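You operate a simulated robot arm through the tools that you are given. There is no shell and no other tool. Be economical: measure what you need, move in short steps, check, and stop when the job is done.

You are at the controls of a simulated two-armed robot. One attempt, no reset.

JOB
Put the three bays in lever Q's row on air and test them together.
Fine: white desk; open the three levers of that row, press TEST once and leave the result on the grey display; leave the other levers shut.

The check looks at the end state, three seconds after you hand in, the way a careful person would. Anything else that was tipped, shoved, dropped, spilled or broken makes it a failure.

ROBOT AND FRAMES
Two 6-joint arms with fingered hands on one trunk that stands fixed in place. Base frame: the origin is at the foot of the trunk, x ahead of it, y to its left, z up. Readings come in m, degrees, newtons and seconds.
The left shoulder is at [0.02, 0.157, 0.829], the right one opposite. With the tool pointing down near the work surface each hand reaches from about 0.1 to 0.8 m from the base axis, measured 20 degrees to its own side. Payload 4.1 kg a hand.
The TCP of each hand is the grasp point between the finger pads, 0.033 m short of the fingertips. In the tool frame z runs along the fingers and y along their closing line. The gripper opens to 0.112 m. The gripper's body begins 0.039 m behind the TCP. The gripper is a hand of 4 fingers: y runs from the thumb to the fingers, the wrist lies at [-0.016, -0.118, -0.2] in the tool frame, and closing takes about 1.5 s.
Orientation is that of the tool frame in the base frame, as a unit quaternion [w, x, y, z]. With the fingers straight down and the wrist toward the robot, the tool's x, y and z point along [0, 1, 0], [1, 0, 0] and [0, 0, -1] of the base frame.

CONTROLS
- The arms move only by the tool step_arm. It takes "left_targets", "right_targets" or both (then of equal length, played together; a hand with none holds still); each is a list of rows, each a list of 2 entries, a list of its own where there are three numbers: the turn, a rotation vector about the base's x, y, z in units of 60 degrees (1.0 is 60 degrees), then the shift along the base's x, y, z in units of 200 mm (1.0 is 200 mm). In form: [[[wx, wy, wz], [dx, dy, dz]], ...]. A call has 1 to 12 rows; each row is the pose to reach, as a shift and turn from the pose commanded when the call began. "left_jaw" and "right_jaw" are, for a hand that has rows, the finger opening in m, from 0 to 0.112, set as the call begins (left out, the last holds). A call with a number of a shift or a turn outside -1 to 1 is refused whole. A row lasts 0.2 s, in which the tool goes at most 0.05 m and 8.6 degrees; a call with a longer step from one row to the next is refused whole, and so is a gripper value outside its range. Where a pose cannot be reached the arm comes as near as it can. A force on the tool above 40 N (or 10 N above the force at the start of the call, whichever is more), or a blocked arm, ends the call early, and 0.2 s more pass. The fingers move at their own pace (about 0.072 m/s each) and stop on an object; they squeeze with about 25 N. The grip force told is the motor's: it shows also when the fingers shut on nothing. Time passes only in rows, and 0.2 s behind the last, so rows that repeat a pose let the fingers close. The reply holds the time, the measured pose of the TCP, the force on the tool along the base axes, the opening and the grip force, in the units named above and with some noise, with the torque about the TCP (base axes, N m) and any sound that the robot's microphone picked up.
- Cameras (640 x 400 px; columns grow to the right, rows downward): "scene" is now at [0.0603, -0.0179, 1.4771]; the picture's right is [-0.21, -0.98, 0.00], its down [-0.40, 0.09, -0.91] and it looks along [0.89, -0.19, -0.41] (base axes); focal length 270 px, centre (320, 200). "left" rides on the left gripper at [-0.066, -0.089, -0.13] in its tool frame; the picture's right is [-0.79, -0.29, 0.54], its down [0.55, -0.71, 0.44] and it looks along [0.26, 0.64, 0.72] (tool axes); focal length 247 px, centre (320, 200). "right" rides on the right gripper at [0.066, -0.089, -0.13] in its tool frame; the picture's right is [-0.79, 0.29, -0.54], its down [-0.55, -0.71, 0.44] and it looks along [-0.26, 0.64, 0.72] (tool axes); focal length 247 px, centre (320, 200). There is no depth. A picture from a camera that has moved, and an enlarged one, comes with that camera's place and axes in the base frame and with its lens.
- camera(camera): a new picture of that camera. No time passes.
- finger_targets(index, middle, ring, thumb_bend, thumb_turn, hand): sets how far each is bent, from 0 (flat) to 1 (curled in); at 0.3 the hand is open as for a grip, at 0.7 the pads meet at the TCP. One left out holds its place. A second passes; each finger stops where it meets its share of the squeeze, and holds until it gets a number again. A gripper value or a shape takes the hand back. It gives what a move gives, with no picture; readings hold the bend of each and the force on the fingers (four entries, about 0 where the hand has none), thumb and palm. thumb_turn goes from beside the hand (0) to across from the fingers (1), as for a grip.
- preshape(shape, hand): the hand has 4 fingers and takes this shape, open, in about a second: jaw (thumb against the fingers, like two jaws); tri (thumb and two fingers); tip (a fingertip pinch); poke (one finger out to press); point (the index stretched); flat (the hand flat); cup (the hand cupped); fist (a fist). The gripper value then closes the fingers along that shape, each until it touches; the sizes above hold for jaw. It gives what a move gives, with no picture.
- aim_head(pan, tilt): turns the head with the scene camera to pan (to the left, within 86 degrees either way) and tilt (down, from -29 to 69), counted from straight ahead of the robot. It gives what a move gives.
- enlarge(camera, box): a new picture of the part [left, top, right, bottom] of that camera's present view, enlarged. No time passes.
- sign_off(): hands the job in; it is judged then, once.

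Work in short steps. Places have to be worked out from the pictures, the camera data and where the tool is seen: move nearer, look again, correct. Check each grasp and each placing, and mend what went wrong. You have 120 turns and 78 pictures in all, those below and enlarged ones among them. Open the grippers and draw the arms clear of the work before you hand the job in, unless the task says otherwise; then end with one line.

The tools are called after "Call:" by a JSON object that holds its "api" and its "payload". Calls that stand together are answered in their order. step_arm: Moves the arms, as the interface text tells. Its arguments: {"type":"object","properties":{"left_targets":{"type":"array"},"left_jaw":{"type":"number"},"right_targets":{"type":"array"},"right_jaw":{"type":"number"}},"required":[]} The other tools are called the same way: preshape (shape, hand) gives the hand a shape; finger_targets (index, middle, ring, thumb_bend, thumb_turn, hand) moves the fingers one by one; aim_head (pan, tilt) turns the head that bears the scene camera; camera (camera) takes a picture; enlarge (camera, box) takes an enlarged picture of a part of a camera's view; sign_off () hands the job in.

At the start:

```text
time: 0.0
left_eef_pos: [0.3864, 0.0702, 1.236]
left_ee_rot: [0.0, 0.752, 0.66, 0.0]
left_wrist_force: [0.5, -0.2, -0.1]
left_moment: [0.01, 0.01, 0.0]
left_finger_gap: 0.1115
left_grasp_force: 0.2
left_shape: jaw
left_bend: [0.3, 0.3, 0.3, 0.3, 0.98]
left_finger forces: [0.0, 0.0, 0.0, 0.0, 0.1, 0.1]
right_eef_pos: [0.3339, -0.2056, 1.3208]
right_ee_rot: [0.0, 0.751, 0.66, 0.0]
right_wrist_force: [-0.2, -0.4, 0.3]
right_moment: [-0.01, -0.03, -0.03]
right_finger_gap: 0.1116
right_grasp_force: 0.1
right_shape: jaw
right_bend: [0.3, 0.3, 0.3, 0.3, 0.98]
right_finger forces: [0.0, 0.1, 0.0, 0.1, 0.1, 0.0]
head pan, tilt: [-12.2, 24.3]
```

scene: 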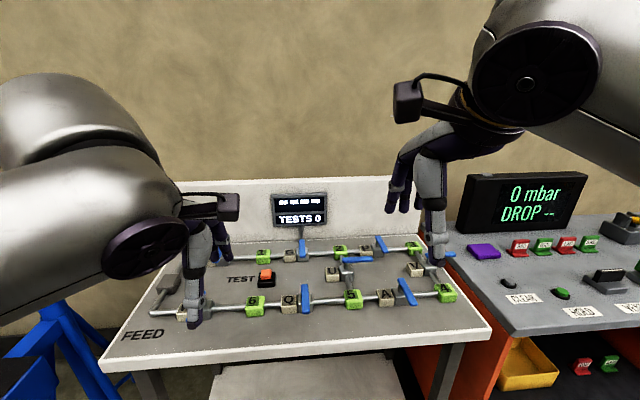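
right: 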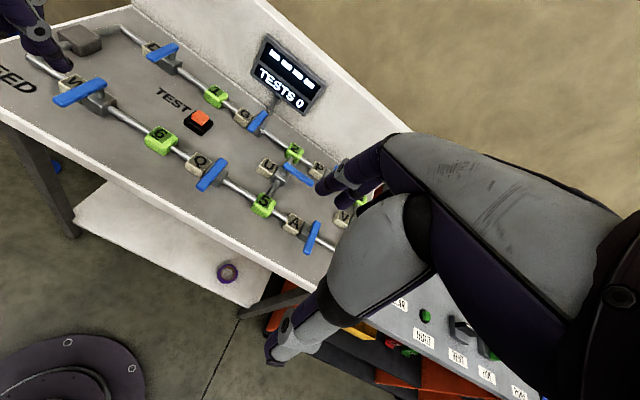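
left: 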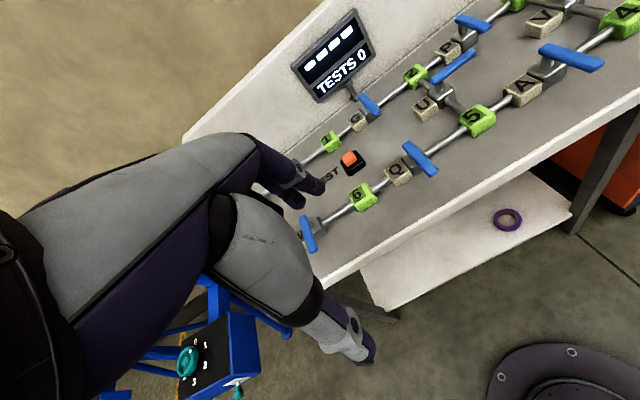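

I'll start by enlarging the desk in the scene view and both hand views to read the layout.

Call:
{"api": "enlarge", "payload": {"camera": "scene", "box": [110, 180, 490, 360]}}

Call:
{"api": "enlarge", "payload": {"camera": "right", "box": [0, 0, 400, 280]}}

Call:
{"api": "enlarge", "payload": {"camera": "left", "box": [280, 0, 640, 260]}}

```text
1.68 times, centred on (300, 270) of scene
camera zoom: at [0.0603, -0.0179, 1.4771], right [-0.21, -0.98, 0.0], down [-0.4, 0.09, -0.91], along [0.89, -0.19, -0.41], focal length 454 px, centre (354, 82)
```

zoom: 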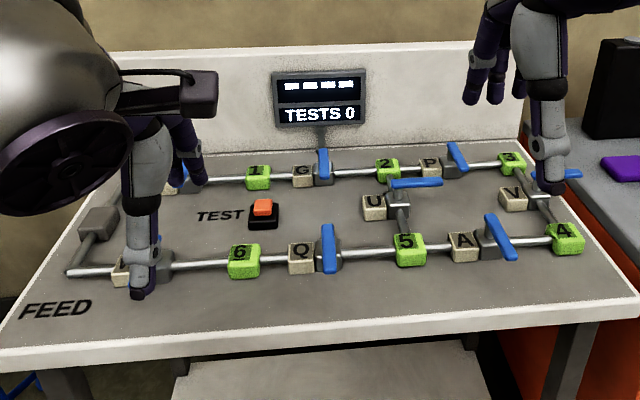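

```text
1.43 times, centred on (200, 140) of right
camera zoom: at [0.2551, -0.1281, 1.4521], right [0.18, -0.82, 0.54], down [-0.78, -0.46, -0.44], along [0.6, -0.34, -0.72], focal length 353 px, centre (491, 286)
```

zoom: 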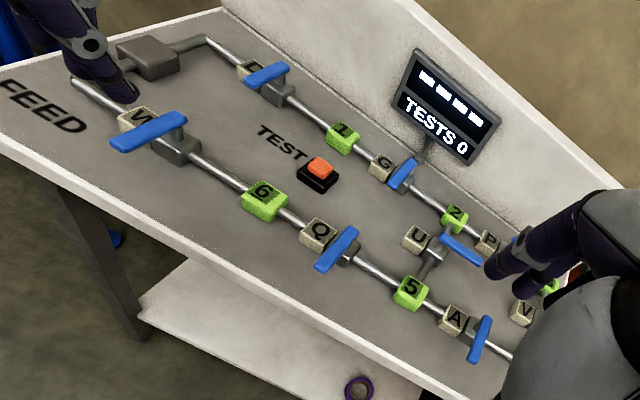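

```text
1.54 times, centred on (460, 130) of left
camera zoom: at [0.2901, 0.0163, 1.367], right [-0.39, -0.75, -0.54], down [-0.63, 0.64, -0.44], along [0.67, 0.17, -0.72], focal length 380 px, centre (105, 308)
```

zoom: 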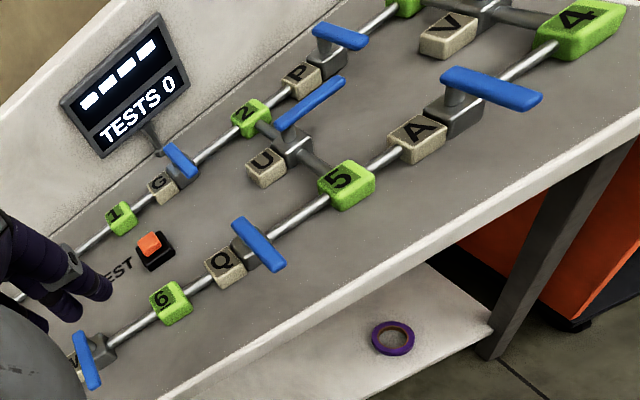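

Q's row is the front row: levers W, Q and A (bays 6, 5, 4). All handles look crosswise (shut). By triangulation, Q's block is near (0.61, -0.055, 0.93). I'll shape both hands to poke.

Call:
{"api": "preshape", "payload": {"hand": "left", "shape": "poke"}}

Call:
{"api": "preshape", "payload": {"hand": "right", "shape": "poke"}}

Call:
{"api": "camera", "payload": {"camera": "scene"}}

Call:
{"api": "camera", "payload": {"camera": "left"}}

Call:
{"api": "camera", "payload": {"camera": "right"}}

```text
time: 0.9
left_eef_pos: [0.3854, 0.0703, 1.236]
left_ee_rot: [-0.001, 0.751, 0.66, 0.0]
left_wrist_force: [-0.5, 0.9, -0.2]
left_moment: [0.0, 0.02, 0.02]
left_finger_gap: 0.0
left_grasp_force: 0.1
left_shape: poke
left_bend: [0.7, 0.7, 0.99, 1.0, 1.0]
left_finger forces: [0.0, 0.0, 0.1, 0.0, 0.1, 0.1]
right_eef_pos: [0.336, -0.2051, 1.3205]
right_ee_rot: [0.0, 0.751, 0.66, 0.0]
right_wrist_force: [0.4, -0.1, 0.6]
right_moment: [0.06, 0.01, 0.0]
right_finger_gap: 0.1115
right_grasp_force: 0.0
right_shape: jaw
right_bend: [0.3, 0.3, 0.3, 0.3, 0.98]
right_finger forces: [0.1, 0.0, 0.0, 0.0, 0.0, 0.0]
head pan, tilt: [-12.2, 24.3]
```

```text
time: 1.8
left_eef_pos: [0.3873, 0.0687, 1.2357]
left_ee_rot: [0.0, 0.751, 0.66, 0.0]
left_wrist_force: [-0.7, 0.8, 0.2]
left_moment: [0.02, -0.01, 0.0]
left_finger_gap: 0.0001
left_grasp_force: 0.1
left_shape: poke
left_bend: [0.7, 0.7, 0.99, 1.0, 1.0]
left_finger forces: [0.0, 0.0, 0.0, 0.0, 0.0, 0.0]
right_eef_pos: [0.3351, -0.2052, 1.3202]
right_ee_rot: [-0.001, 0.752, 0.659, 0.0]
right_wrist_force: [0.1, 0.3, 0.6]
right_moment: [0.0, 0.01, 0.0]
right_finger_gap: 0.0001
right_grasp_force: 0.1
right_shape: poke
right_bend: [0.7, 0.7, 0.99, 1.0, 1.0]
right_finger forces: [0.0, 0.1, 0.0, 0.0, 0.1, 0.0]
head pan, tilt: [-12.2, 24.3]
```

```text
71 pictures are left
```

scene: 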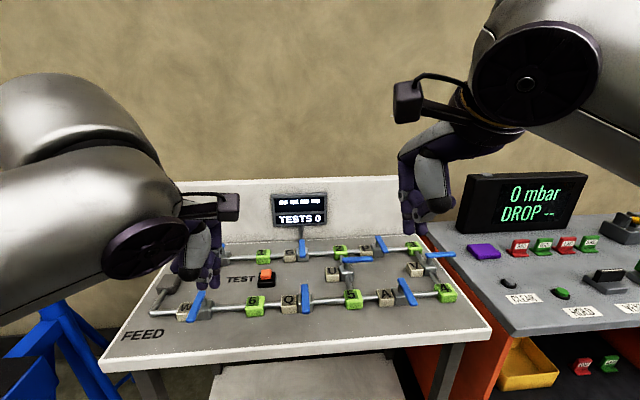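

```text
70 pictures are left
camera left: at [0.2901, 0.0163, 1.367], right [-0.39, -0.75, -0.54], down [-0.63, 0.64, -0.44], along [0.67, 0.17, -0.72], focal length 247 px, centre (320, 200)
```

left: 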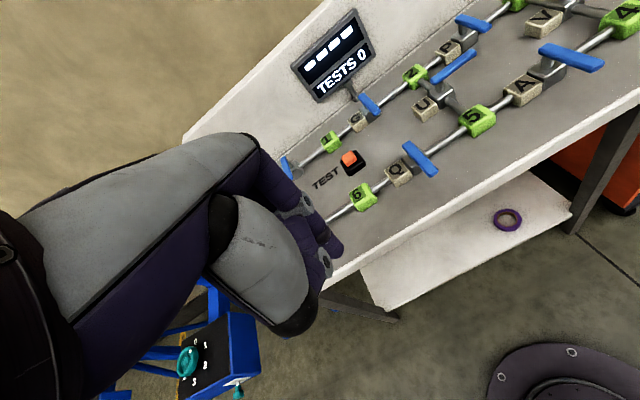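

```text
69 pictures are left
camera right: at [0.2551, -0.1281, 1.4521], right [0.18, -0.82, 0.54], down [-0.78, -0.46, -0.44], along [0.6, -0.34, -0.72], focal length 247 px, centre (320, 200)
```

right: 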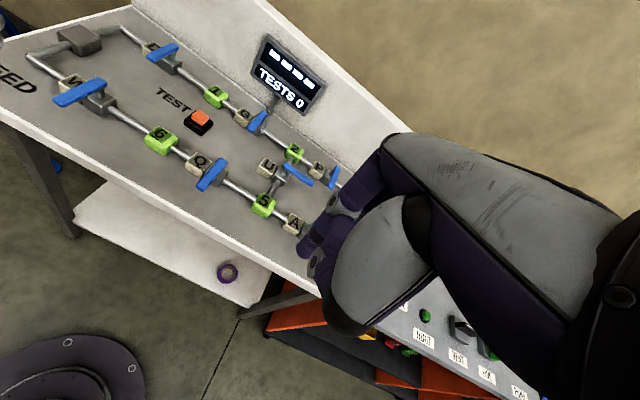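

The poke shape's fingertip position isn't clear, so I'll look closely at both hands.

Call:
{"api": "enlarge", "payload": {"camera": "scene", "box": [140, 180, 260, 330]}}

Call:
{"api": "enlarge", "payload": {"camera": "left", "box": [200, 120, 400, 340]}}

Call:
{"api": "preshape", "payload": {"hand": "right", "shape": "point"}}

Call:
{"api": "camera", "payload": {"camera": "right"}}

Call:
{"api": "enlarge", "payload": {"camera": "scene", "box": [360, 100, 520, 280]}}

```text
2.67 times, centred on (200, 255) of scene
camera zoom: at [0.0603, -0.0179, 1.4771], right [-0.21, -0.98, 0.0], down [-0.4, 0.09, -0.91], along [0.89, -0.19, -0.41], focal length 719 px, centre (640, 53)
```

zoom: 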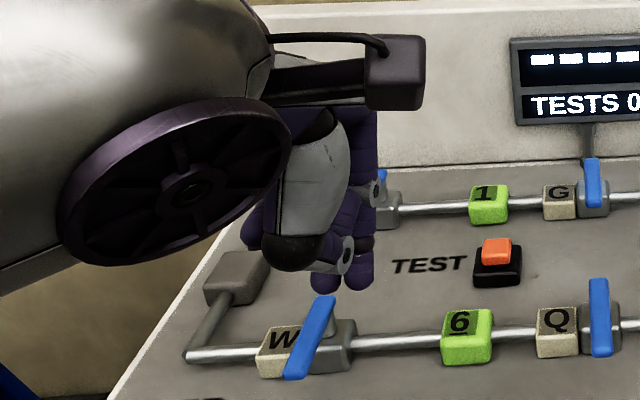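

```text
1.82 times, centred on (300, 230) of left
camera zoom: at [0.2901, 0.0163, 1.367], right [-0.39, -0.75, -0.54], down [-0.63, 0.64, -0.44], along [0.67, 0.17, -0.72], focal length 449 px, centre (356, 146)
```

zoom: 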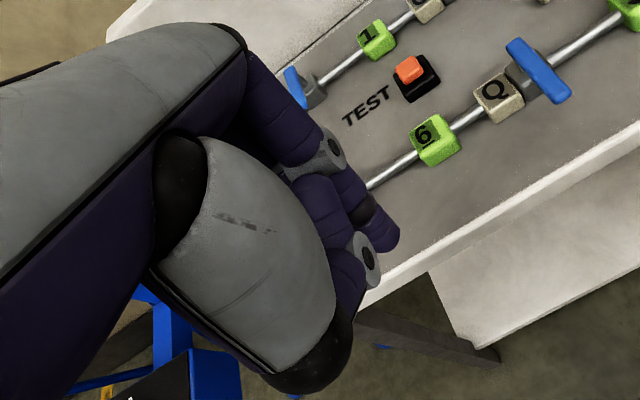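

```text
time: 2.7
left_eef_pos: [0.3852, 0.0696, 1.2365]
left_ee_rot: [-0.001, 0.752, 0.659, 0.001]
left_wrist_force: [0.1, -0.1, -0.2]
left_moment: [0.0, 0.0, -0.01]
left_finger_gap: 0.0002
left_grasp_force: 0.0
left_shape: poke
left_bend: [0.7, 0.7, 0.99, 1.0, 1.0]
left_finger forces: [0.0, 0.0, 0.0, 0.1, 0.1, 0.0]
right_eef_pos: [0.3351, -0.2042, 1.3207]
right_ee_rot: [0.0, 0.752, 0.659, 0.0]
right_wrist_force: [-0.3, 0.0, -0.1]
right_moment: [0.0, 0.0, 0.01]
right_finger_gap: 0.0001
right_grasp_force: 0.1
right_shape: point
right_bend: [0.19, 1.0, 1.0, 0.98, 0.88]
right_finger forces: [0.0, 0.1, 0.0, 0.0, 0.0, 0.0]
head pan, tilt: [-12.2, 24.3]
```

```text
66 pictures are left
camera right: at [0.2551, -0.1281, 1.4521], right [0.18, -0.82, 0.54], down [-0.78, -0.46, -0.44], along [0.6, -0.34, -0.72], focal length 247 px, centre (320, 200)
```

right: 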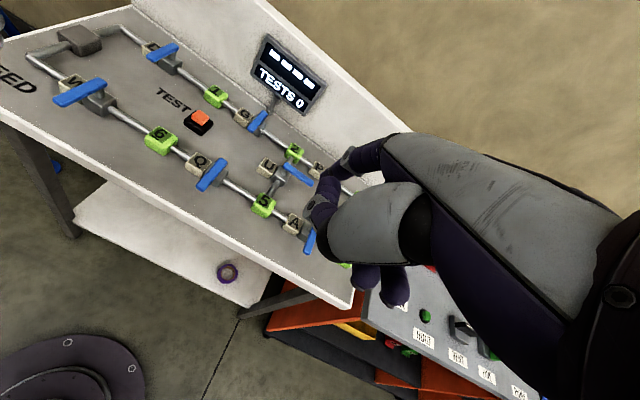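

```text
2.22 times, centred on (440, 190) of scene
camera zoom: at [0.0603, -0.0179, 1.4771], right [-0.21, -0.98, 0.0], down [-0.4, 0.09, -0.91], along [0.89, -0.19, -0.41], focal length 599 px, centre (53, 222)
```

zoom: 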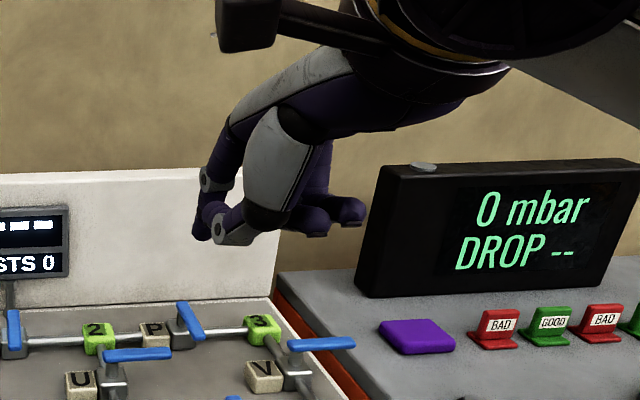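

Poke gives two fingers straight down with tips about 33 mm below the TCP, so it works as a pusher. The handles sit at z≈0.98: W's from (0.548, 0.177) to (0.635, 0.168), and Q's from (0.53, -0.087) to (0.607, -0.095). I'll bring the left hand above and to the left of W's free end and look, setting the right hand back to poke.

Call:
{"api": "preshape", "payload": {"hand": "right", "shape": "poke"}}

Call:
{"api": "step_arm", "payload": {"left_targets": [[[0, 0, 0], [0.13, 0.13, -0.1]], [[0, 0, 0], [0.27, 0.26, -0.22]], [[0, 0, 0], [0.41, 0.39, -0.34]], [[0, 0, 0], [0.55, 0.52, -0.45]], [[0, 0, 0], [0.69, 0.65, -0.57]], [[0, 0, 0], [0.825, 0.79, -0.68]], [[0, 0, 0], [0.825, 0.79, -0.68]]]}}

Call:
{"api": "camera", "payload": {"camera": "left"}}

Call:
{"api": "camera", "payload": {"camera": "scene"}}

```text
time: 3.6
left_eef_pos: [0.387, 0.0693, 1.2367]
left_ee_rot: [0.001, 0.752, 0.659, -0.001]
left_wrist_force: [-0.1, -0.1, -0.8]
left_moment: [0.0, -0.01, 0.0]
left_finger_gap: 0.0001
left_grasp_force: 0.0
left_shape: poke
left_bend: [0.7, 0.7, 0.99, 1.0, 1.0]
left_finger forces: [0.1, 0.0, 0.0, 0.0, 0.0, 0.0]
right_eef_pos: [0.3346, -0.2047, 1.3217]
right_ee_rot: [0.0, 0.752, 0.66, 0.0]
right_wrist_force: [0.5, -0.8, -0.3]
right_moment: [0.01, 0.0, 0.0]
right_finger_gap: 0.0001
right_grasp_force: 0.1
right_shape: poke
right_bend: [0.7, 0.7, 0.99, 1.0, 1.0]
right_finger forces: [0.0, 0.1, 0.1, 0.1, 0.0, 0.0]
head pan, tilt: [-12.2, 24.3]
```

```text
time: 5.2
left_eef_pos: [0.553, 0.2282, 1.1005]
left_ee_rot: [0.0, 0.752, 0.66, 0.0]
left_wrist_force: [0.1, 0.6, 0.4]
left_moment: [0.0, -0.03, 0.01]
left_finger_gap: 0.0
left_grasp_force: 0.1
left_shape: poke
left_bend: [0.7, 0.7, 0.99, 1.0, 1.0]
left_finger forces: [0.0, 0.0, 0.1, 0.0, 0.0, 0.0]
right_eef_pos: [0.3343, -0.2056, 1.321]
right_ee_rot: [0.0, 0.751, 0.66, 0.0]
right_wrist_force: [-0.3, 0.4, 0.0]
right_moment: [0.01, 0.01, 0.0]
right_finger_gap: 0.0001
right_grasp_force: 0.1
right_shape: poke
right_bend: [0.7, 0.7, 0.99, 1.0, 1.0]
right_finger forces: [0.1, 0.0, 0.0, 0.1, 0.1, 0.0]
head pan, tilt: [-12.2, 24.3]
```

```text
64 pictures are left
camera left: at [0.4557, 0.1739, 1.2308], right [-0.39, -0.75, -0.54], down [-0.63, 0.64, -0.44], along [0.67, 0.17, -0.72], focal length 247 px, centre (320, 200)
```

left: 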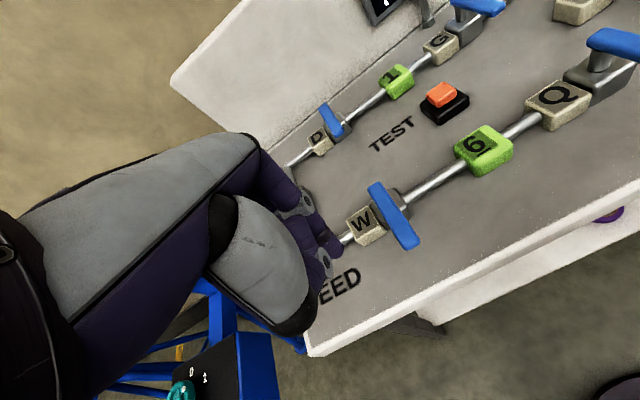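

```text
63 pictures are left
```

scene: 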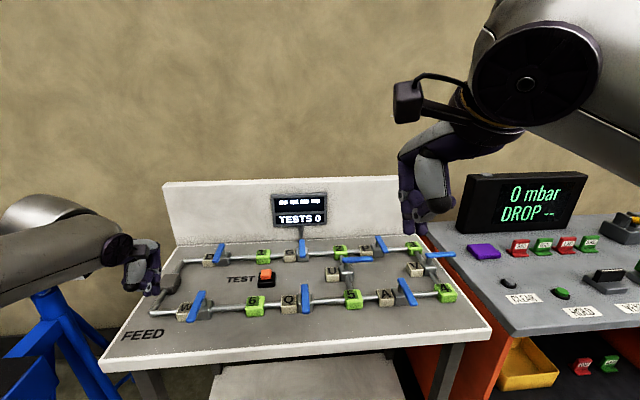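

W's handle pivots at its back end near (0.635, 0.165) and its free end is toward me. I'll lower the left fingertips just left of it, above the label block.

Call:
{"api": "step_arm", "payload": {"left_targets": [[[0, 0, 0], [0.05, 0, -0.2]], [[0, 0, 0], [0.1, 0, -0.4]], [[0, 0, 0], [0.15, 0, -0.578]], [[0, 0, 0], [0.15, 0, -0.578]]]}}

Call:
{"api": "camera", "payload": {"camera": "left"}}

Call:
{"api": "enlarge", "payload": {"camera": "scene", "box": [100, 220, 260, 340]}}

```text
time: 6.2
left_eef_pos: [0.5807, 0.2266, 0.9847]
left_ee_rot: [0.0, 0.752, 0.66, 0.0]
left_wrist_force: [-0.8, -0.3, 0.4]
left_moment: [-0.02, 0.01, 0.02]
left_finger_gap: 0.0
left_grasp_force: 0.1
left_shape: poke
left_bend: [0.7, 0.7, 0.99, 1.0, 1.0]
left_finger forces: [0.0, 0.1, 0.1, 0.0, 0.1, 0.0]
right_eef_pos: [0.3335, -0.2062, 1.3209]
right_ee_rot: [0.0, 0.751, 0.66, 0.0]
right_wrist_force: [-0.2, -0.2, 0.3]
right_moment: [0.04, -0.03, 0.03]
right_finger_gap: 0.0001
right_grasp_force: 0.1
right_shape: poke
right_bend: [0.7, 0.7, 0.99, 1.0, 1.0]
right_finger forces: [0.0, 0.1, 0.0, 0.0, 0.0, 0.0]
head pan, tilt: [-12.2, 24.3]
```

```text
62 pictures are left
camera left: at [0.4852, 0.1744, 1.1151], right [-0.39, -0.75, -0.54], down [-0.63, 0.64, -0.44], along [0.67, 0.17, -0.72], focal length 247 px, centre (320, 200)
```

left: 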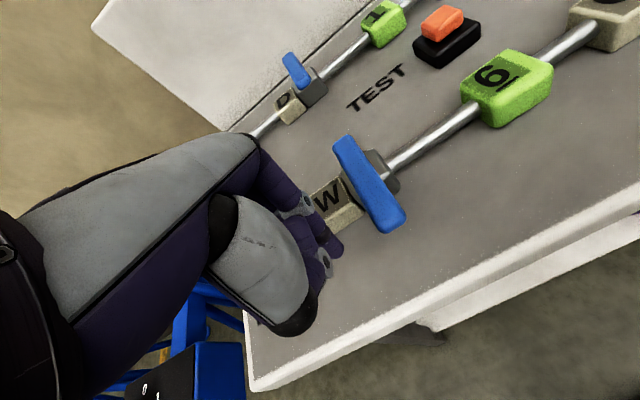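

```text
3.33 times, centred on (180, 280) of scene
camera zoom: at [0.0602, -0.018, 1.4771], right [-0.21, -0.98, 0.0], down [-0.4, 0.09, -0.91], along [0.89, -0.19, -0.41], focal length 899 px, centre (787, -67)
```

zoom: 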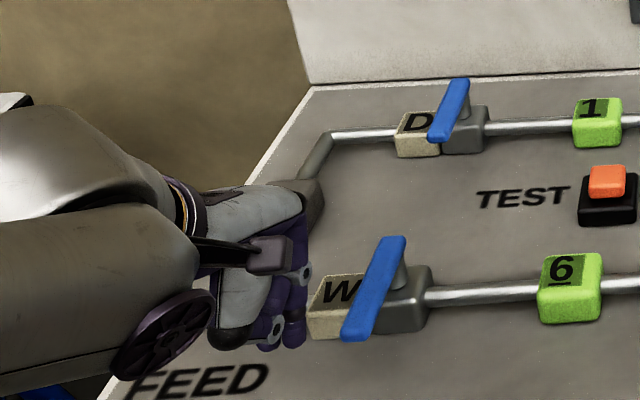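

The handle and fingers are where I expected. I'll start pushing the handle to the right along an arc, only about 30° at first, and watch the force.

Call:
{"api": "step_arm", "payload": {"left_targets": [[[0, 0, 0], [0.01, -0.09, 0]], [[0, 0, 0], [0.01, -0.175, 0]], [[0, 0, 0], [-0.027, -0.2375, 0]], [[0, 0, 0], [-0.044, -0.3135, 0]], [[0, 0, 0], [-0.044, -0.3135, 0]]]}}

Call:
{"api": "camera", "payload": {"camera": "left"}}

Call:
{"api": "enlarge", "payload": {"camera": "scene", "box": [100, 220, 260, 340]}}

```text
time: 7.4
left_eef_pos: [0.572, 0.1648, 0.9842]
left_ee_rot: [-0.001, 0.752, 0.659, -0.001]
left_wrist_force: [-0.5, 0.4, 0.2]
left_moment: [-0.01, 0.0, 0.01]
left_finger_gap: 0.0002
left_grasp_force: 0.1
left_shape: poke
left_bend: [0.7, 0.7, 0.99, 1.0, 1.0]
left_finger forces: [0.2, 0.0, 0.1, 0.0, 0.0, 0.0]
right_eef_pos: [0.3333, -0.2046, 1.3207]
right_ee_rot: [0.0, 0.752, 0.659, 0.0]
right_wrist_force: [-0.3, -0.7, -0.5]
right_moment: [0.03, 0.01, 0.03]
right_finger_gap: 0.0003
right_grasp_force: 0.1
right_shape: poke
right_bend: [0.7, 0.7, 0.99, 1.0, 1.0]
right_finger forces: [0.1, 0.0, 0.0, 0.0, 0.1, 0.0]
head pan, tilt: [-12.2, 24.3]
```

```text
60 pictures are left
camera left: at [0.4762, 0.1115, 1.1154], right [-0.39, -0.75, -0.54], down [-0.63, 0.64, -0.44], along [0.67, 0.17, -0.72], focal length 247 px, centre (320, 200)
```

left: 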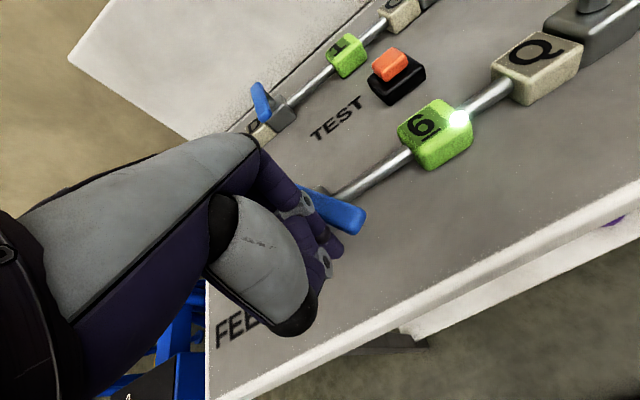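

```text
3.33 times, centred on (180, 280) of scene
camera zoom: at [0.0603, -0.0179, 1.4771], right [-0.21, -0.98, 0.0], down [-0.4, 0.09, -0.91], along [0.89, -0.19, -0.41], focal length 899 px, centre (787, -67)
```

zoom: 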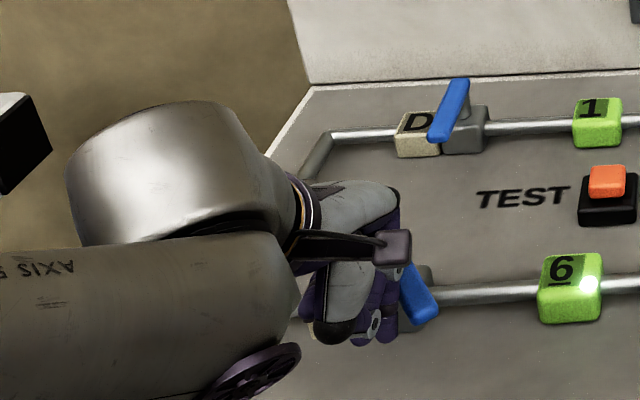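

The handle turns freely to the right with almost no force. I'll finish the arc.

Call:
{"api": "step_arm", "payload": {"left_targets": [[[0, 0, 0], [0.007, -0.084, 0]], [[0, 0, 0], [0.042, -0.166, 0]], [[0, 0, 0], [0.102, -0.237, 0]], [[0, 0, 0], [0.187, -0.286, 0]], [[0, 0, 0], [0.187, -0.286, 0]]]}}

Call:
{"api": "camera", "payload": {"camera": "left"}}

Call:
{"api": "enlarge", "payload": {"camera": "scene", "box": [120, 220, 340, 340]}}

```text
time: 8.6
left_eef_pos: [0.61, 0.1081, 0.9858]
left_ee_rot: [0.0, 0.751, 0.66, 0.0]
left_wrist_force: [-12.9, 5.9, 12.0]
left_moment: [0.17, -0.05, 0.14]
left_finger_gap: 0.0
left_grasp_force: 0.0
left_shape: poke
left_bend: [0.7, 0.7, 0.99, 1.0, 1.0]
left_finger forces: [3.7, 15.5, 0.0, 0.0, 0.0, 0.0]
right_eef_pos: [0.334, -0.2051, 1.3207]
right_ee_rot: [0.001, 0.751, 0.66, 0.0]
right_wrist_force: [0.9, 0.0, -0.6]
right_moment: [-0.02, -0.01, -0.01]
right_finger_gap: 0.0
right_grasp_force: 0.0
right_shape: poke
right_bend: [0.7, 0.7, 0.99, 1.0, 1.0]
right_finger forces: [0.0, 0.0, 0.0, 0.0, 0.0, 0.1]
head pan, tilt: [-12.2, 24.3]
```

```text
58 pictures are left
camera left: at [0.5138, 0.0549, 1.1162], right [-0.39, -0.75, -0.54], down [-0.63, 0.64, -0.44], along [0.67, 0.17, -0.72], focal length 247 px, centre (320, 200)
```

left: 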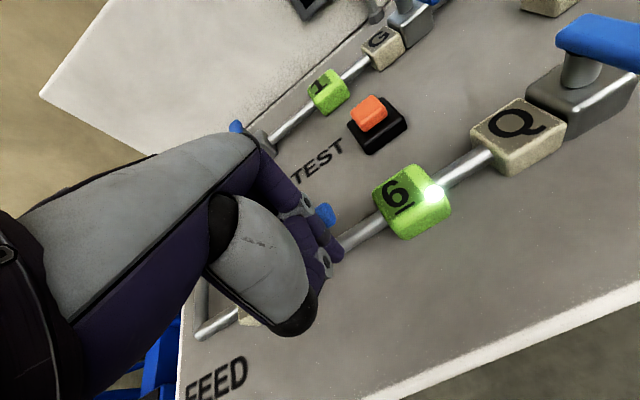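

```text
2.91 times, centred on (230, 280) of scene
camera zoom: at [0.0595, -0.0177, 1.4772], right [-0.21, -0.98, 0.0], down [-0.4, 0.09, -0.91], along [0.89, -0.19, -0.41], focal length 784 px, centre (582, -33)
```

zoom: 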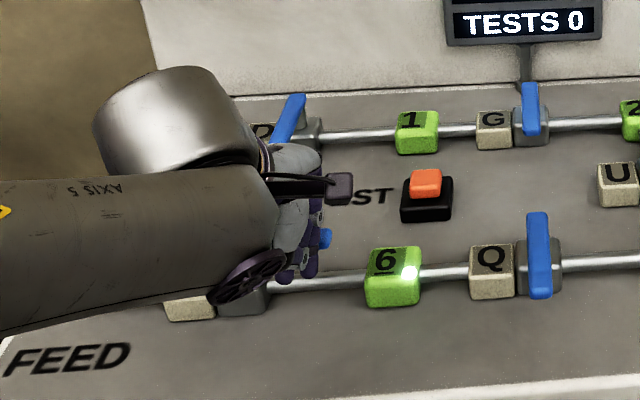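

It has reached a firm stop (13 N) with the handle along the pipe. I'll back off toward me, lift, and move left for a clear view.

Call:
{"api": "step_arm", "payload": {"left_targets": [[[0, 0, 0], [-0.12, 0, 0]], [[0, 0, 0], [-0.25, 0, 0]], [[0, 0, 0], [-0.25, 0, 0.22]], [[0, 0, 0], [-0.25, 0, 0.44]], [[0, 0, 0], [-0.25, 0.1, 0.64]], [[0, 0, 0], [-0.25, 0.3, 0.7]], [[0, 0, 0], [-0.25, 0.5, 0.7]], [[0, 0, 0], [-0.25, 0.7, 0.7]], [[0, 0, 0], [-0.25, 0.7, 0.7]]]}}

Call:
{"api": "enlarge", "payload": {"camera": "scene", "box": [120, 180, 480, 340]}}

```text
time: 10.6
left_eef_pos: [0.5601, 0.2457, 1.1247]
left_ee_rot: [0.0, 0.752, 0.66, 0.0]
left_wrist_force: [0.3, -1.3, 0.5]
left_moment: [0.01, -0.03, -0.02]
left_finger_gap: 0.0001
left_grasp_force: 0.1
left_shape: poke
left_bend: [0.7, 0.7, 0.99, 1.0, 1.0]
left_finger forces: [0.0, 0.0, 0.0, 0.0, 0.0, 0.1]
right_eef_pos: [0.3334, -0.2052, 1.3213]
right_ee_rot: [-0.001, 0.751, 0.66, -0.001]
right_wrist_force: [-0.4, -0.5, 1.1]
right_moment: [0.02, -0.01, -0.03]
right_finger_gap: 0.0
right_grasp_force: 0.0
right_shape: poke
right_bend: [0.7, 0.7, 0.99, 1.0, 1.0]
right_finger forces: [0.1, 0.0, 0.0, 0.1, 0.0, 0.0]
head pan, tilt: [-12.2, 24.3]
```

```text
1.78 times, centred on (300, 260) of scene
camera zoom: at [0.0603, -0.0181, 1.4771], right [-0.21, -0.98, 0.0], down [-0.4, 0.09, -0.91], along [0.89, -0.19, -0.41], focal length 479 px, centre (356, 93)
```

zoom: 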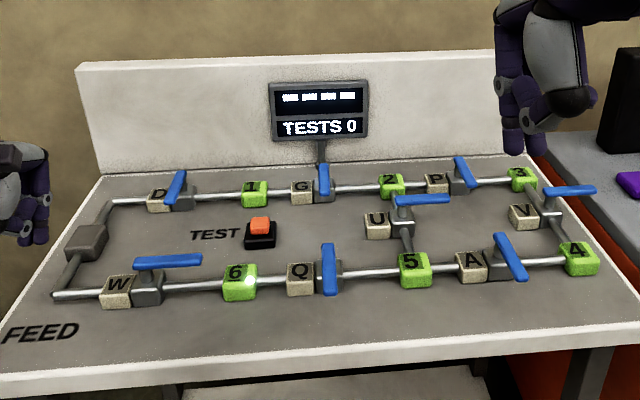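

W is open and bay 6's lamp is lit. Now I'll bring the right hand over to Q, up high first.

Call:
{"api": "step_arm", "payload": {"right_targets": [[[0, 0, 0], [0.125, 0.104, -0.14]], [[0, 0, 0], [0.25, 0.208, -0.28]], [[0, 0, 0], [0.375, 0.312, -0.42]], [[0, 0, 0], [0.5, 0.416, -0.56]], [[0, 0, 0], [0.625, 0.52, -0.7]], [[0, 0, 0], [0.75, 0.625, -0.85]]]}}

Call:
{"api": "step_arm", "payload": {"right_targets": [[[0, 0, 0], [0.17, 0.125, -0.125]], [[0, 0, 0], [0.3425, 0.25, -0.255]], [[0, 0, 0], [0.3425, 0.25, -0.45]], [[0, 0, 0], [0.3425, 0.25, -0.45]]]}}

Call:
{"api": "camera", "payload": {"camera": "right"}}

Call:
{"api": "enlarge", "payload": {"camera": "scene", "box": [200, 180, 480, 340]}}

```text
time: 12.0
left_eef_pos: [0.5588, 0.2472, 1.1264]
left_ee_rot: [0.0, 0.752, 0.659, 0.0]
left_wrist_force: [-0.2, -0.8, -0.9]
left_moment: [0.02, -0.01, 0.0]
left_finger_gap: 0.0
left_grasp_force: 0.1
left_shape: poke
left_bend: [0.7, 0.7, 0.99, 1.0, 1.0]
left_finger forces: [0.0, 0.1, 0.1, 0.0, 0.0, 0.0]
right_eef_pos: [0.4843, -0.0806, 1.1505]
right_ee_rot: [0.0, 0.752, 0.659, 0.0]
right_wrist_force: [0.0, -0.2, 0.3]
right_moment: [-0.05, -0.02, 0.01]
right_finger_gap: 0.0
right_grasp_force: 0.0
right_shape: poke
right_bend: [0.7, 0.7, 0.99, 1.0, 1.0]
right_finger forces: [0.1, 0.1, 0.1, 0.0, 0.0, 0.0]
head pan, tilt: [-12.2, 24.3]
```

```text
time: 13.0
left_eef_pos: [0.5585, 0.2474, 1.1243]
left_ee_rot: [-0.001, 0.752, 0.659, 0.0]
left_wrist_force: [-0.3, -1.1, -0.4]
left_moment: [0.03, 0.02, -0.05]
left_finger_gap: 0.0
left_grasp_force: 0.1
left_shape: poke
left_bend: [0.7, 0.7, 0.99, 1.0, 1.0]
left_finger forces: [0.1, 0.0, 0.0, 0.0, 0.0, 0.0]
right_eef_pos: [0.5527, -0.0292, 1.0601]
right_ee_rot: [-0.001, 0.752, 0.659, 0.0]
right_wrist_force: [-0.5, -0.2, 0.0]
right_moment: [0.02, -0.01, -0.02]
right_finger_gap: 0.0
right_grasp_force: 0.0
right_shape: poke
right_bend: [0.7, 0.7, 0.99, 1.0, 1.0]
right_finger forces: [0.0, 0.0, 0.1, 0.0, 0.0, 0.0]
head pan, tilt: [-12.2, 24.3]
```

```text
55 pictures are left
camera right: at [0.4729, 0.0467, 1.1918], right [0.18, -0.82, 0.54], down [-0.78, -0.46, -0.44], along [0.6, -0.34, -0.72], focal length 247 px, centre (320, 200)
```

right: 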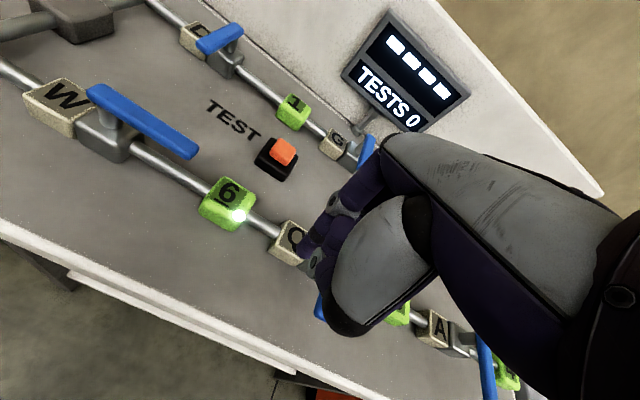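

```text
2.29 times, centred on (340, 260) of scene
camera zoom: at [0.0602, -0.018, 1.4771], right [-0.21, -0.98, 0.0], down [-0.4, 0.09, -0.91], along [0.89, -0.19, -0.41], focal length 616 px, centre (274, 63)
```

zoom: 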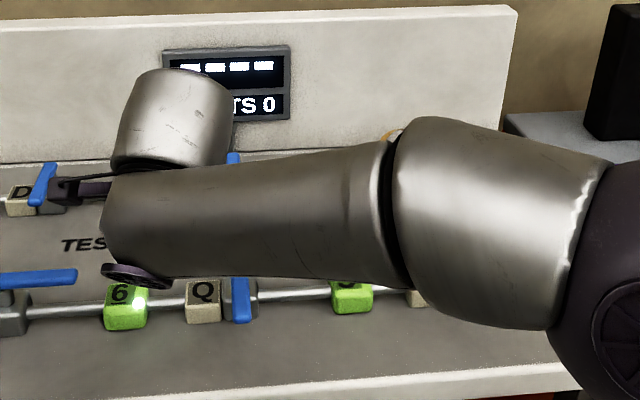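

The view matches the calculated positions. I'll lower beside Q's handle and push it the first 30°.

Call:
{"api": "step_arm", "payload": {"right_targets": [[[0, 0, 0], [0, 0, -0.19]], [[0, 0, 0], [0, 0, -0.375]], [[0, 0, 0], [0, 0, -0.375]], [[0, 0, 0], [0, -0.08, -0.375]], [[0, 0, 0], [0, -0.153, -0.375]], [[0, 0, 0], [-0.035, -0.2155, -0.375]], [[0, 0, 0], [-0.0515, -0.2915, -0.375]], [[0, 0, 0], [-0.0515, -0.2915, -0.375]]]}}

Call:
{"api": "camera", "payload": {"camera": "right"}}

```text
time: 14.8
left_eef_pos: [0.5598, 0.2466, 1.1253]
left_ee_rot: [0.0, 0.752, 0.659, 0.0]
left_wrist_force: [0.5, 0.7, 0.9]
left_moment: [0.0, 0.02, 0.02]
left_finger_gap: 0.0001
left_grasp_force: 0.0
left_shape: poke
left_bend: [0.7, 0.7, 0.99, 1.0, 1.0]
left_finger forces: [0.0, 0.0, 0.0, 0.0, 0.0, 0.0]
right_eef_pos: [0.5427, -0.0887, 0.9854]
right_ee_rot: [0.0, 0.752, 0.659, 0.0]
right_wrist_force: [0.2, 0.1, 0.1]
right_moment: [0.01, 0.02, -0.01]
right_finger_gap: 0.0001
right_grasp_force: 0.0
right_shape: poke
right_bend: [0.7, 0.7, 0.99, 1.0, 1.0]
right_finger forces: [0.1, 0.0, 0.1, 0.1, 0.0, 0.1]
head pan, tilt: [-12.2, 24.3]
```

```text
53 pictures are left
camera right: at [0.4631, -0.0119, 1.1175], right [0.18, -0.82, 0.54], down [-0.78, -0.46, -0.44], along [0.6, -0.34, -0.72], focal length 247 px, centre (320, 200)
```

right: 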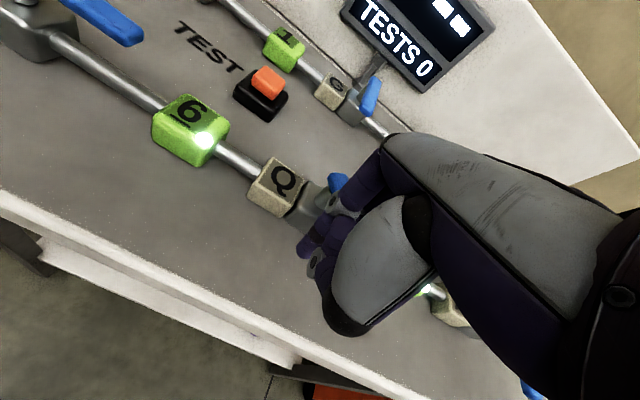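

Bay 5's lamp is already lit and nothing resists. I'll finish Q's arc.

Call:
{"api": "step_arm", "payload": {"right_targets": [[[0, 0, 0], [0.006, -0.0835, 0]], [[0, 0, 0], [0.0405, -0.166, 0]], [[0, 0, 0], [0.103, -0.237, 0]], [[0, 0, 0], [0.1865, -0.2855, 0]], [[0, 0, 0], [0.1865, -0.2855, 0]]]}}

```text
time: 16.0
left_eef_pos: [0.5578, 0.2475, 1.1245]
left_ee_rot: [0.0, 0.752, 0.659, 0.0]
left_wrist_force: [0.1, -0.3, -0.1]
left_moment: [-0.01, -0.01, 0.02]
left_finger_gap: 0.0
left_grasp_force: 0.1
left_shape: poke
left_bend: [0.7, 0.7, 0.99, 1.0, 1.0]
left_finger forces: [0.0, 0.0, 0.1, 0.0, 0.0, 0.0]
right_eef_pos: [0.5787, -0.1438, 0.9865]
right_ee_rot: [0.001, 0.751, 0.66, 0.001]
right_wrist_force: [-9.9, 5.5, 9.5]
right_moment: [-0.09, -0.03, 0.01]
right_finger_gap: 0.0001
right_grasp_force: 0.1
right_shape: poke
right_bend: [0.7, 0.7, 0.99, 1.0, 1.0]
right_finger forces: [3.8, 10.1, 0.0, 0.1, 0.0, 0.1]
head pan, tilt: [-12.2, 24.3]
```

Q is at its stop (about 10 N). I'll back off, lift, and check before going on to A.

Call:
{"api": "step_arm", "payload": {"right_targets": [[[0, 0, 0], [-0.12, 0, 0]], [[0, 0, 0], [-0.25, 0, 0]], [[0, 0, 0], [-0.25, 0, 0.22]], [[0, 0, 0], [-0.25, 0, 0.44]], [[0, 0, 0], [-0.29, -0.15, 0.56]], [[0, 0, 0], [-0.29, -0.34, 0.56]], [[0, 0, 0], [-0.29, -0.53, 0.56]], [[0, 0, 0], [-0.29, -0.713, 0.56]], [[0, 0, 0], [-0.29, -0.713, 0.56]]]}}

Call:
{"api": "camera", "payload": {"camera": "right"}}

Call:
{"api": "camera", "payload": {"camera": "scene"}}

```text
time: 18.0
left_eef_pos: [0.5598, 0.2467, 1.125]
left_ee_rot: [-0.001, 0.752, 0.659, 0.0]
left_wrist_force: [0.3, -0.8, 0.3]
left_moment: [0.01, 0.02, -0.02]
left_finger_gap: 0.0003
left_grasp_force: 0.0
left_shape: poke
left_bend: [0.7, 0.7, 0.99, 1.0, 1.0]
left_finger forces: [0.0, 0.0, 0.1, 0.1, 0.1, 0.1]
right_eef_pos: [0.5219, -0.2889, 1.1]
right_ee_rot: [0.0, 0.752, 0.659, -0.001]
right_wrist_force: [0.1, 0.4, -0.9]
right_moment: [-0.02, 0.0, 0.0]
right_finger_gap: 0.0
right_grasp_force: 0.1
right_shape: poke
right_bend: [0.7, 0.7, 0.99, 1.0, 1.0]
right_finger forces: [0.1, 0.1, 0.0, 0.0, 0.1, 0.0]
head pan, tilt: [-12.2, 24.3]
```

```text
52 pictures are left
camera right: at [0.4431, -0.2121, 1.2301], right [0.18, -0.82, 0.54], down [-0.78, -0.46, -0.44], along [0.6, -0.34, -0.72], focal length 247 px, centre (320, 200)
```

right: 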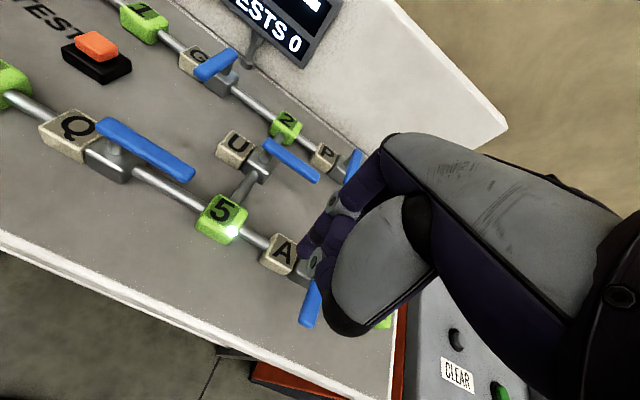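

```text
51 pictures are left
```

scene: 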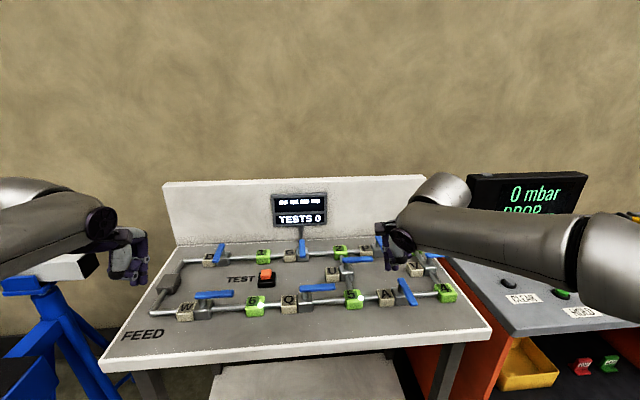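

Q is open. A's geometry matches the Q pattern, with its pivot near (0.573, -0.351). I'll do the same descend-and-arc, with the force limit as a safeguard.

Call:
{"api": "step_arm", "payload": {"right_targets": [[[0, 0, 0], [0, 0, -0.19]], [[0, 0, 0], [0, 0, -0.375]], [[0, 0, 0], [0, 0, -0.56]], [[0, 0, 0], [0, -0.08, -0.56]], [[0, 0, 0], [0, -0.153, -0.56]], [[0, 0, 0], [-0.035, -0.2155, -0.56]], [[0, 0, 0], [-0.0515, -0.2915, -0.56]], [[0, 0, 0], [-0.0455, -0.375, -0.56]], [[0, 0, 0], [-0.011, -0.4575, -0.56]], [[0, 0, 0], [0.0515, -0.5285, -0.56]], [[0, 0, 0], [0.135, -0.577, -0.56]], [[0, 0, 0], [0.135, -0.577, -0.56]]]}}

Call:
{"api": "camera", "payload": {"camera": "right"}}

```text
time: 20.6
left_eef_pos: [0.5588, 0.2468, 1.1257]
left_ee_rot: [0.0, 0.751, 0.66, 0.0]
left_wrist_force: [-0.5, -0.2, 0.5]
left_moment: [0.01, 0.01, 0.02]
left_finger_gap: 0.0
left_grasp_force: 0.1
left_shape: poke
left_bend: [0.7, 0.7, 0.99, 1.0, 1.0]
left_finger forces: [0.0, 0.0, 0.0, 0.1, 0.0, 0.0]
right_eef_pos: [0.5477, -0.4027, 0.9867]
right_ee_rot: [0.0, 0.752, 0.659, 0.0]
right_wrist_force: [-12.3, 4.5, 9.4]
right_moment: [-0.07, 0.02, -0.05]
right_finger_gap: 0.0
right_grasp_force: 0.0
right_shape: poke
right_bend: [0.7, 0.7, 0.99, 1.0, 1.0]
right_finger forces: [3.7, 12.3, 0.0, 0.0, 0.0, 0.1]
head pan, tilt: [-12.2, 24.3]
```

```text
50 pictures are left
camera right: at [0.4685, -0.3267, 1.1179], right [0.18, -0.82, 0.54], down [-0.78, -0.46, -0.44], along [0.6, -0.34, -0.72], focal length 247 px, centre (320, 200)
```

right: 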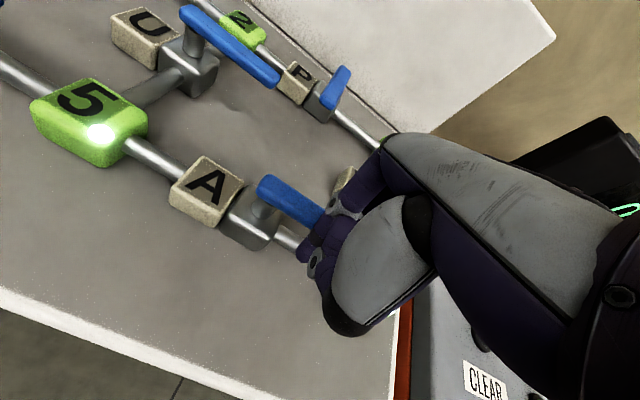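

A is at its stop too. I'll withdraw the right hand back, up and to the side, then check the whole desk.

Call:
{"api": "step_arm", "payload": {"right_targets": [[[0, 0, 0], [-0.12, 0, 0]], [[0, 0, 0], [-0.25, 0, 0]], [[0, 0, 0], [-0.25, 0, 0.22]], [[0, 0, 0], [-0.25, 0, 0.44]], [[0, 0, 0], [-0.35, 0, 0.64]], [[0, 0, 0], [-0.5, 0.02, 0.8]], [[0, 0, 0], [-0.7, 0.03, 0.9]], [[0, 0, 0], [-0.9, 0.03, 0.95]]]}}

Call:
{"api": "enlarge", "payload": {"camera": "scene", "box": [120, 180, 480, 340]}}

```text
time: 22.4
left_eef_pos: [0.5596, 0.2461, 1.1239]
left_ee_rot: [-0.001, 0.752, 0.659, 0.0]
left_wrist_force: [0.6, 0.2, -0.1]
left_moment: [-0.02, 0.04, 0.01]
left_finger_gap: 0.0
left_grasp_force: 0.0
left_shape: poke
left_bend: [0.7, 0.7, 0.99, 1.0, 1.0]
left_finger forces: [0.1, 0.0, 0.0, 0.1, 0.0, 0.0]
right_eef_pos: [0.3686, -0.3971, 1.1766]
right_ee_rot: [0.0, 0.751, 0.66, 0.0]
right_wrist_force: [0.7, 0.7, 0.2]
right_moment: [0.01, 0.01, -0.01]
right_finger_gap: 0.0
right_grasp_force: 0.0
right_shape: poke
right_bend: [0.7, 0.7, 0.99, 1.0, 1.0]
right_finger forces: [0.0, 0.0, 0.0, 0.0, 0.0, 0.0]
head pan, tilt: [-12.2, 24.3]
```

```text
1.78 times, centred on (300, 260) of scene
camera zoom: at [0.0609, -0.0179, 1.4771], right [-0.21, -0.98, 0.0], down [-0.4, 0.09, -0.91], along [0.89, -0.19, -0.41], focal length 479 px, centre (356, 93)
```

zoom: 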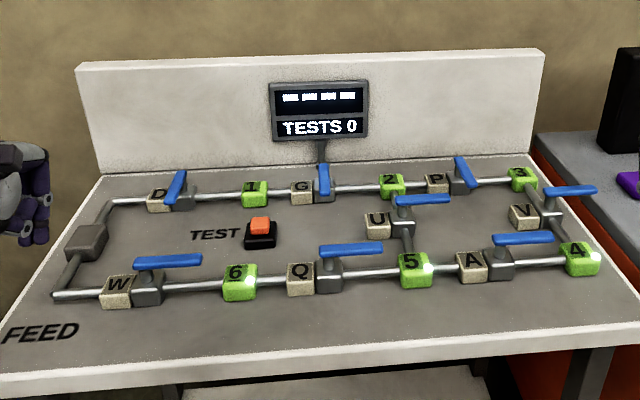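

All three levers are open, bays 6, 5 and 4 show lamps, and the others are shut. TEST's cap triangulates to about (0.713, 0.004) with its top at z≈0.95. I'll move the left hand above it.

Call:
{"api": "step_arm", "payload": {"left_targets": [[[0, 0, 0], [0.1, -0.18, 0]], [[0, 0, 0], [0.2, -0.36, 0]], [[0, 0, 0], [0.3, -0.54, 0]], [[0, 0, 0], [0.4, -0.72, 0]], [[0, 0, 0], [0.5, -0.9, 0]]]}}

Call:
{"api": "step_arm", "payload": {"left_targets": [[[0, 0, 0], [0.13, -0.16, -0.1]], [[0, 0, 0], [0.27, -0.315, -0.2]], [[0, 0, 0], [0.27, -0.315, -0.325]], [[0, 0, 0], [0.27, -0.315, -0.325]]]}}

Call:
{"api": "camera", "payload": {"camera": "left"}}

Call:
{"api": "enlarge", "payload": {"camera": "scene", "box": [160, 180, 400, 330]}}

Call:
{"api": "camera", "payload": {"camera": "right"}}

```text
time: 23.6
left_eef_pos: [0.6594, 0.0679, 1.1242]
left_ee_rot: [0.0, 0.751, 0.66, 0.0]
left_wrist_force: [0.5, 0.1, 0.1]
left_moment: [-0.06, -0.02, -0.01]
left_finger_gap: 0.0
left_grasp_force: 0.0
left_shape: poke
left_bend: [0.7, 0.7, 0.99, 1.0, 1.0]
left_finger forces: [0.0, 0.0, 0.0, 0.0, 0.0, 0.1]
right_eef_pos: [0.3693, -0.3964, 1.1771]
right_ee_rot: [0.0, 0.751, 0.66, 0.0]
right_wrist_force: [0.1, 0.6, 0.7]
right_moment: [-0.04, -0.01, -0.02]
right_finger_gap: 0.0
right_grasp_force: 0.0
right_shape: poke
right_bend: [0.7, 0.7, 0.99, 1.0, 1.0]
right_finger forces: [0.1, 0.0, 0.1, 0.0, 0.0, 0.0]
head pan, tilt: [-12.2, 24.3]
```

```text
time: 24.6
left_eef_pos: [0.713, 0.0047, 1.0579]
left_ee_rot: [0.0, 0.752, 0.659, 0.0]
left_wrist_force: [0.2, 0.8, 0.0]
left_moment: [-0.01, -0.02, 0.02]
left_finger_gap: 0.0001
left_grasp_force: 0.1
left_shape: poke
left_bend: [0.7, 0.7, 0.99, 1.0, 1.0]
left_finger forces: [0.1, 0.1, 0.0, 0.0, 0.0, 0.0]
left hand out of reach, approached as far as the arm can: row 2
right_eef_pos: [0.3686, -0.397, 1.1758]
right_ee_rot: [0.0, 0.751, 0.66, 0.0]
right_wrist_force: [-0.2, 0.1, 0.8]
right_moment: [0.0, -0.01, 0.01]
right_finger_gap: 0.0001
right_grasp_force: 0.0
right_shape: poke
right_bend: [0.7, 0.7, 0.99, 1.0, 1.0]
right_finger forces: [0.0, 0.0, 0.0, 0.0, 0.0, 0.0]
head pan, tilt: [-12.2, 24.3]
```

```text
48 pictures are left
camera left: at [0.6164, -0.0487, 1.189], right [-0.39, -0.75, -0.54], down [-0.63, 0.64, -0.44], along [0.67, 0.17, -0.72], focal length 247 px, centre (320, 200)
```

left: 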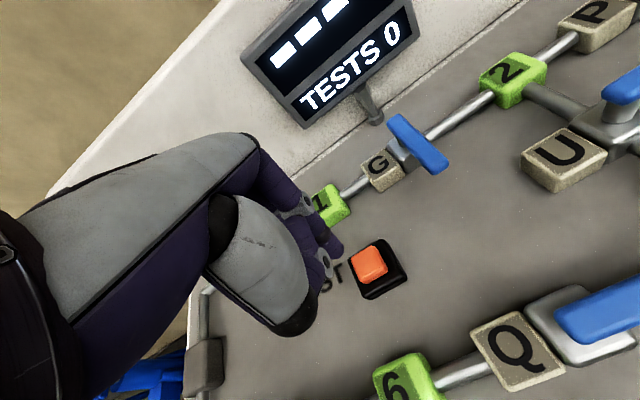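

```text
2.67 times, centred on (280, 255) of scene
camera zoom: at [0.0603, -0.018, 1.4771], right [-0.21, -0.98, 0.0], down [-0.4, 0.09, -0.91], along [0.89, -0.19, -0.41], focal length 719 px, centre (427, 53)
```

zoom: 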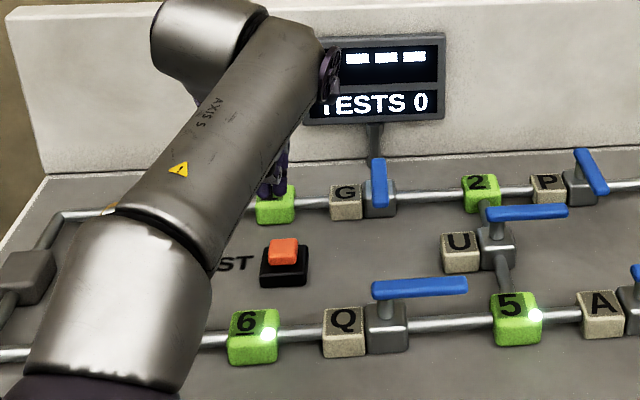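

```text
46 pictures are left
camera right: at [0.2894, -0.3211, 1.3075], right [0.18, -0.82, 0.54], down [-0.78, -0.46, -0.44], along [0.6, -0.34, -0.72], focal length 247 px, centre (320, 200)
```

right: 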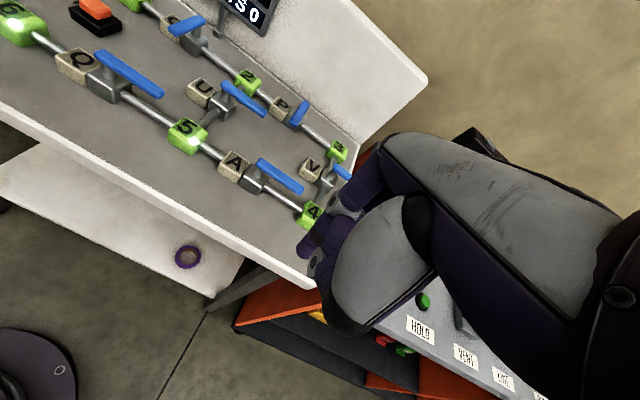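

The nearer view refines the cap to about (0.722, 0.000). I'll lower onto it slowly, stopping just below the expected contact, and check the force.

Call:
{"api": "step_arm", "payload": {"left_targets": [[[0, 0, 0], [0.045, -0.025, -0.15]], [[0, 0, 0], [0.045, -0.025, -0.3]], [[0, 0, 0], [0.045, -0.025, -0.36]], [[0, 0, 0], [0.045, -0.025, -0.39]], [[0, 0, 0], [0.045, -0.025, -0.41]]]}}

Call:
{"api": "enlarge", "payload": {"camera": "left", "box": [220, 0, 480, 340]}}

Call:
{"api": "enlarge", "payload": {"camera": "scene", "box": [160, 180, 400, 330]}}

```text
time: 25.8
left_eef_pos: [0.7223, 0.0009, 0.9786]
left_ee_rot: [0.0, 0.752, 0.659, 0.0]
left_wrist_force: [0.4, -0.5, 0.3]
left_moment: [0.0, 0.01, 0.0]
left_finger_gap: 0.0
left_grasp_force: 0.0
left_shape: poke
left_bend: [0.7, 0.7, 0.99, 1.0, 1.0]
left_finger forces: [0.0, 0.6, 0.0, 0.1, 0.0, 0.0]
right_eef_pos: [0.3679, -0.3984, 1.176]
right_ee_rot: [-0.001, 0.751, 0.66, 0.0]
right_wrist_force: [0.0, -0.2, 0.4]
right_moment: [0.02, -0.01, -0.02]
right_finger_gap: 0.0
right_grasp_force: 0.0
right_shape: poke
right_bend: [0.7, 0.7, 0.99, 1.0, 1.0]
right_finger forces: [0.1, 0.1, 0.1, 0.0, 0.1, 0.1]
head pan, tilt: [-12.2, 24.3]
```

```text
1.18 times, centred on (350, 170) of left
camera zoom: at [0.6268, -0.0531, 1.1089], right [-0.39, -0.75, -0.54], down [-0.63, 0.64, -0.44], along [0.67, 0.17, -0.72], focal length 291 px, centre (285, 235)
```

zoom: 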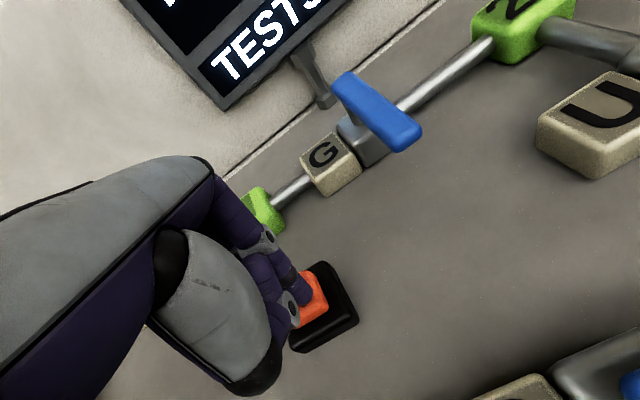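

```text
2.67 times, centred on (280, 255) of scene
camera zoom: at [0.0603, -0.018, 1.4771], right [-0.21, -0.98, 0.0], down [-0.4, 0.09, -0.91], along [0.89, -0.19, -0.41], focal length 719 px, centre (427, 53)
```

zoom: 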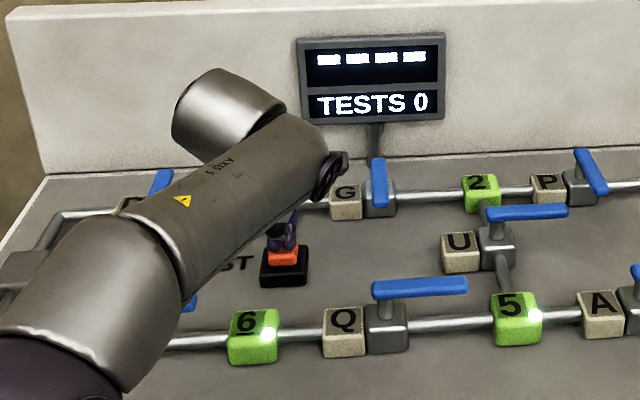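

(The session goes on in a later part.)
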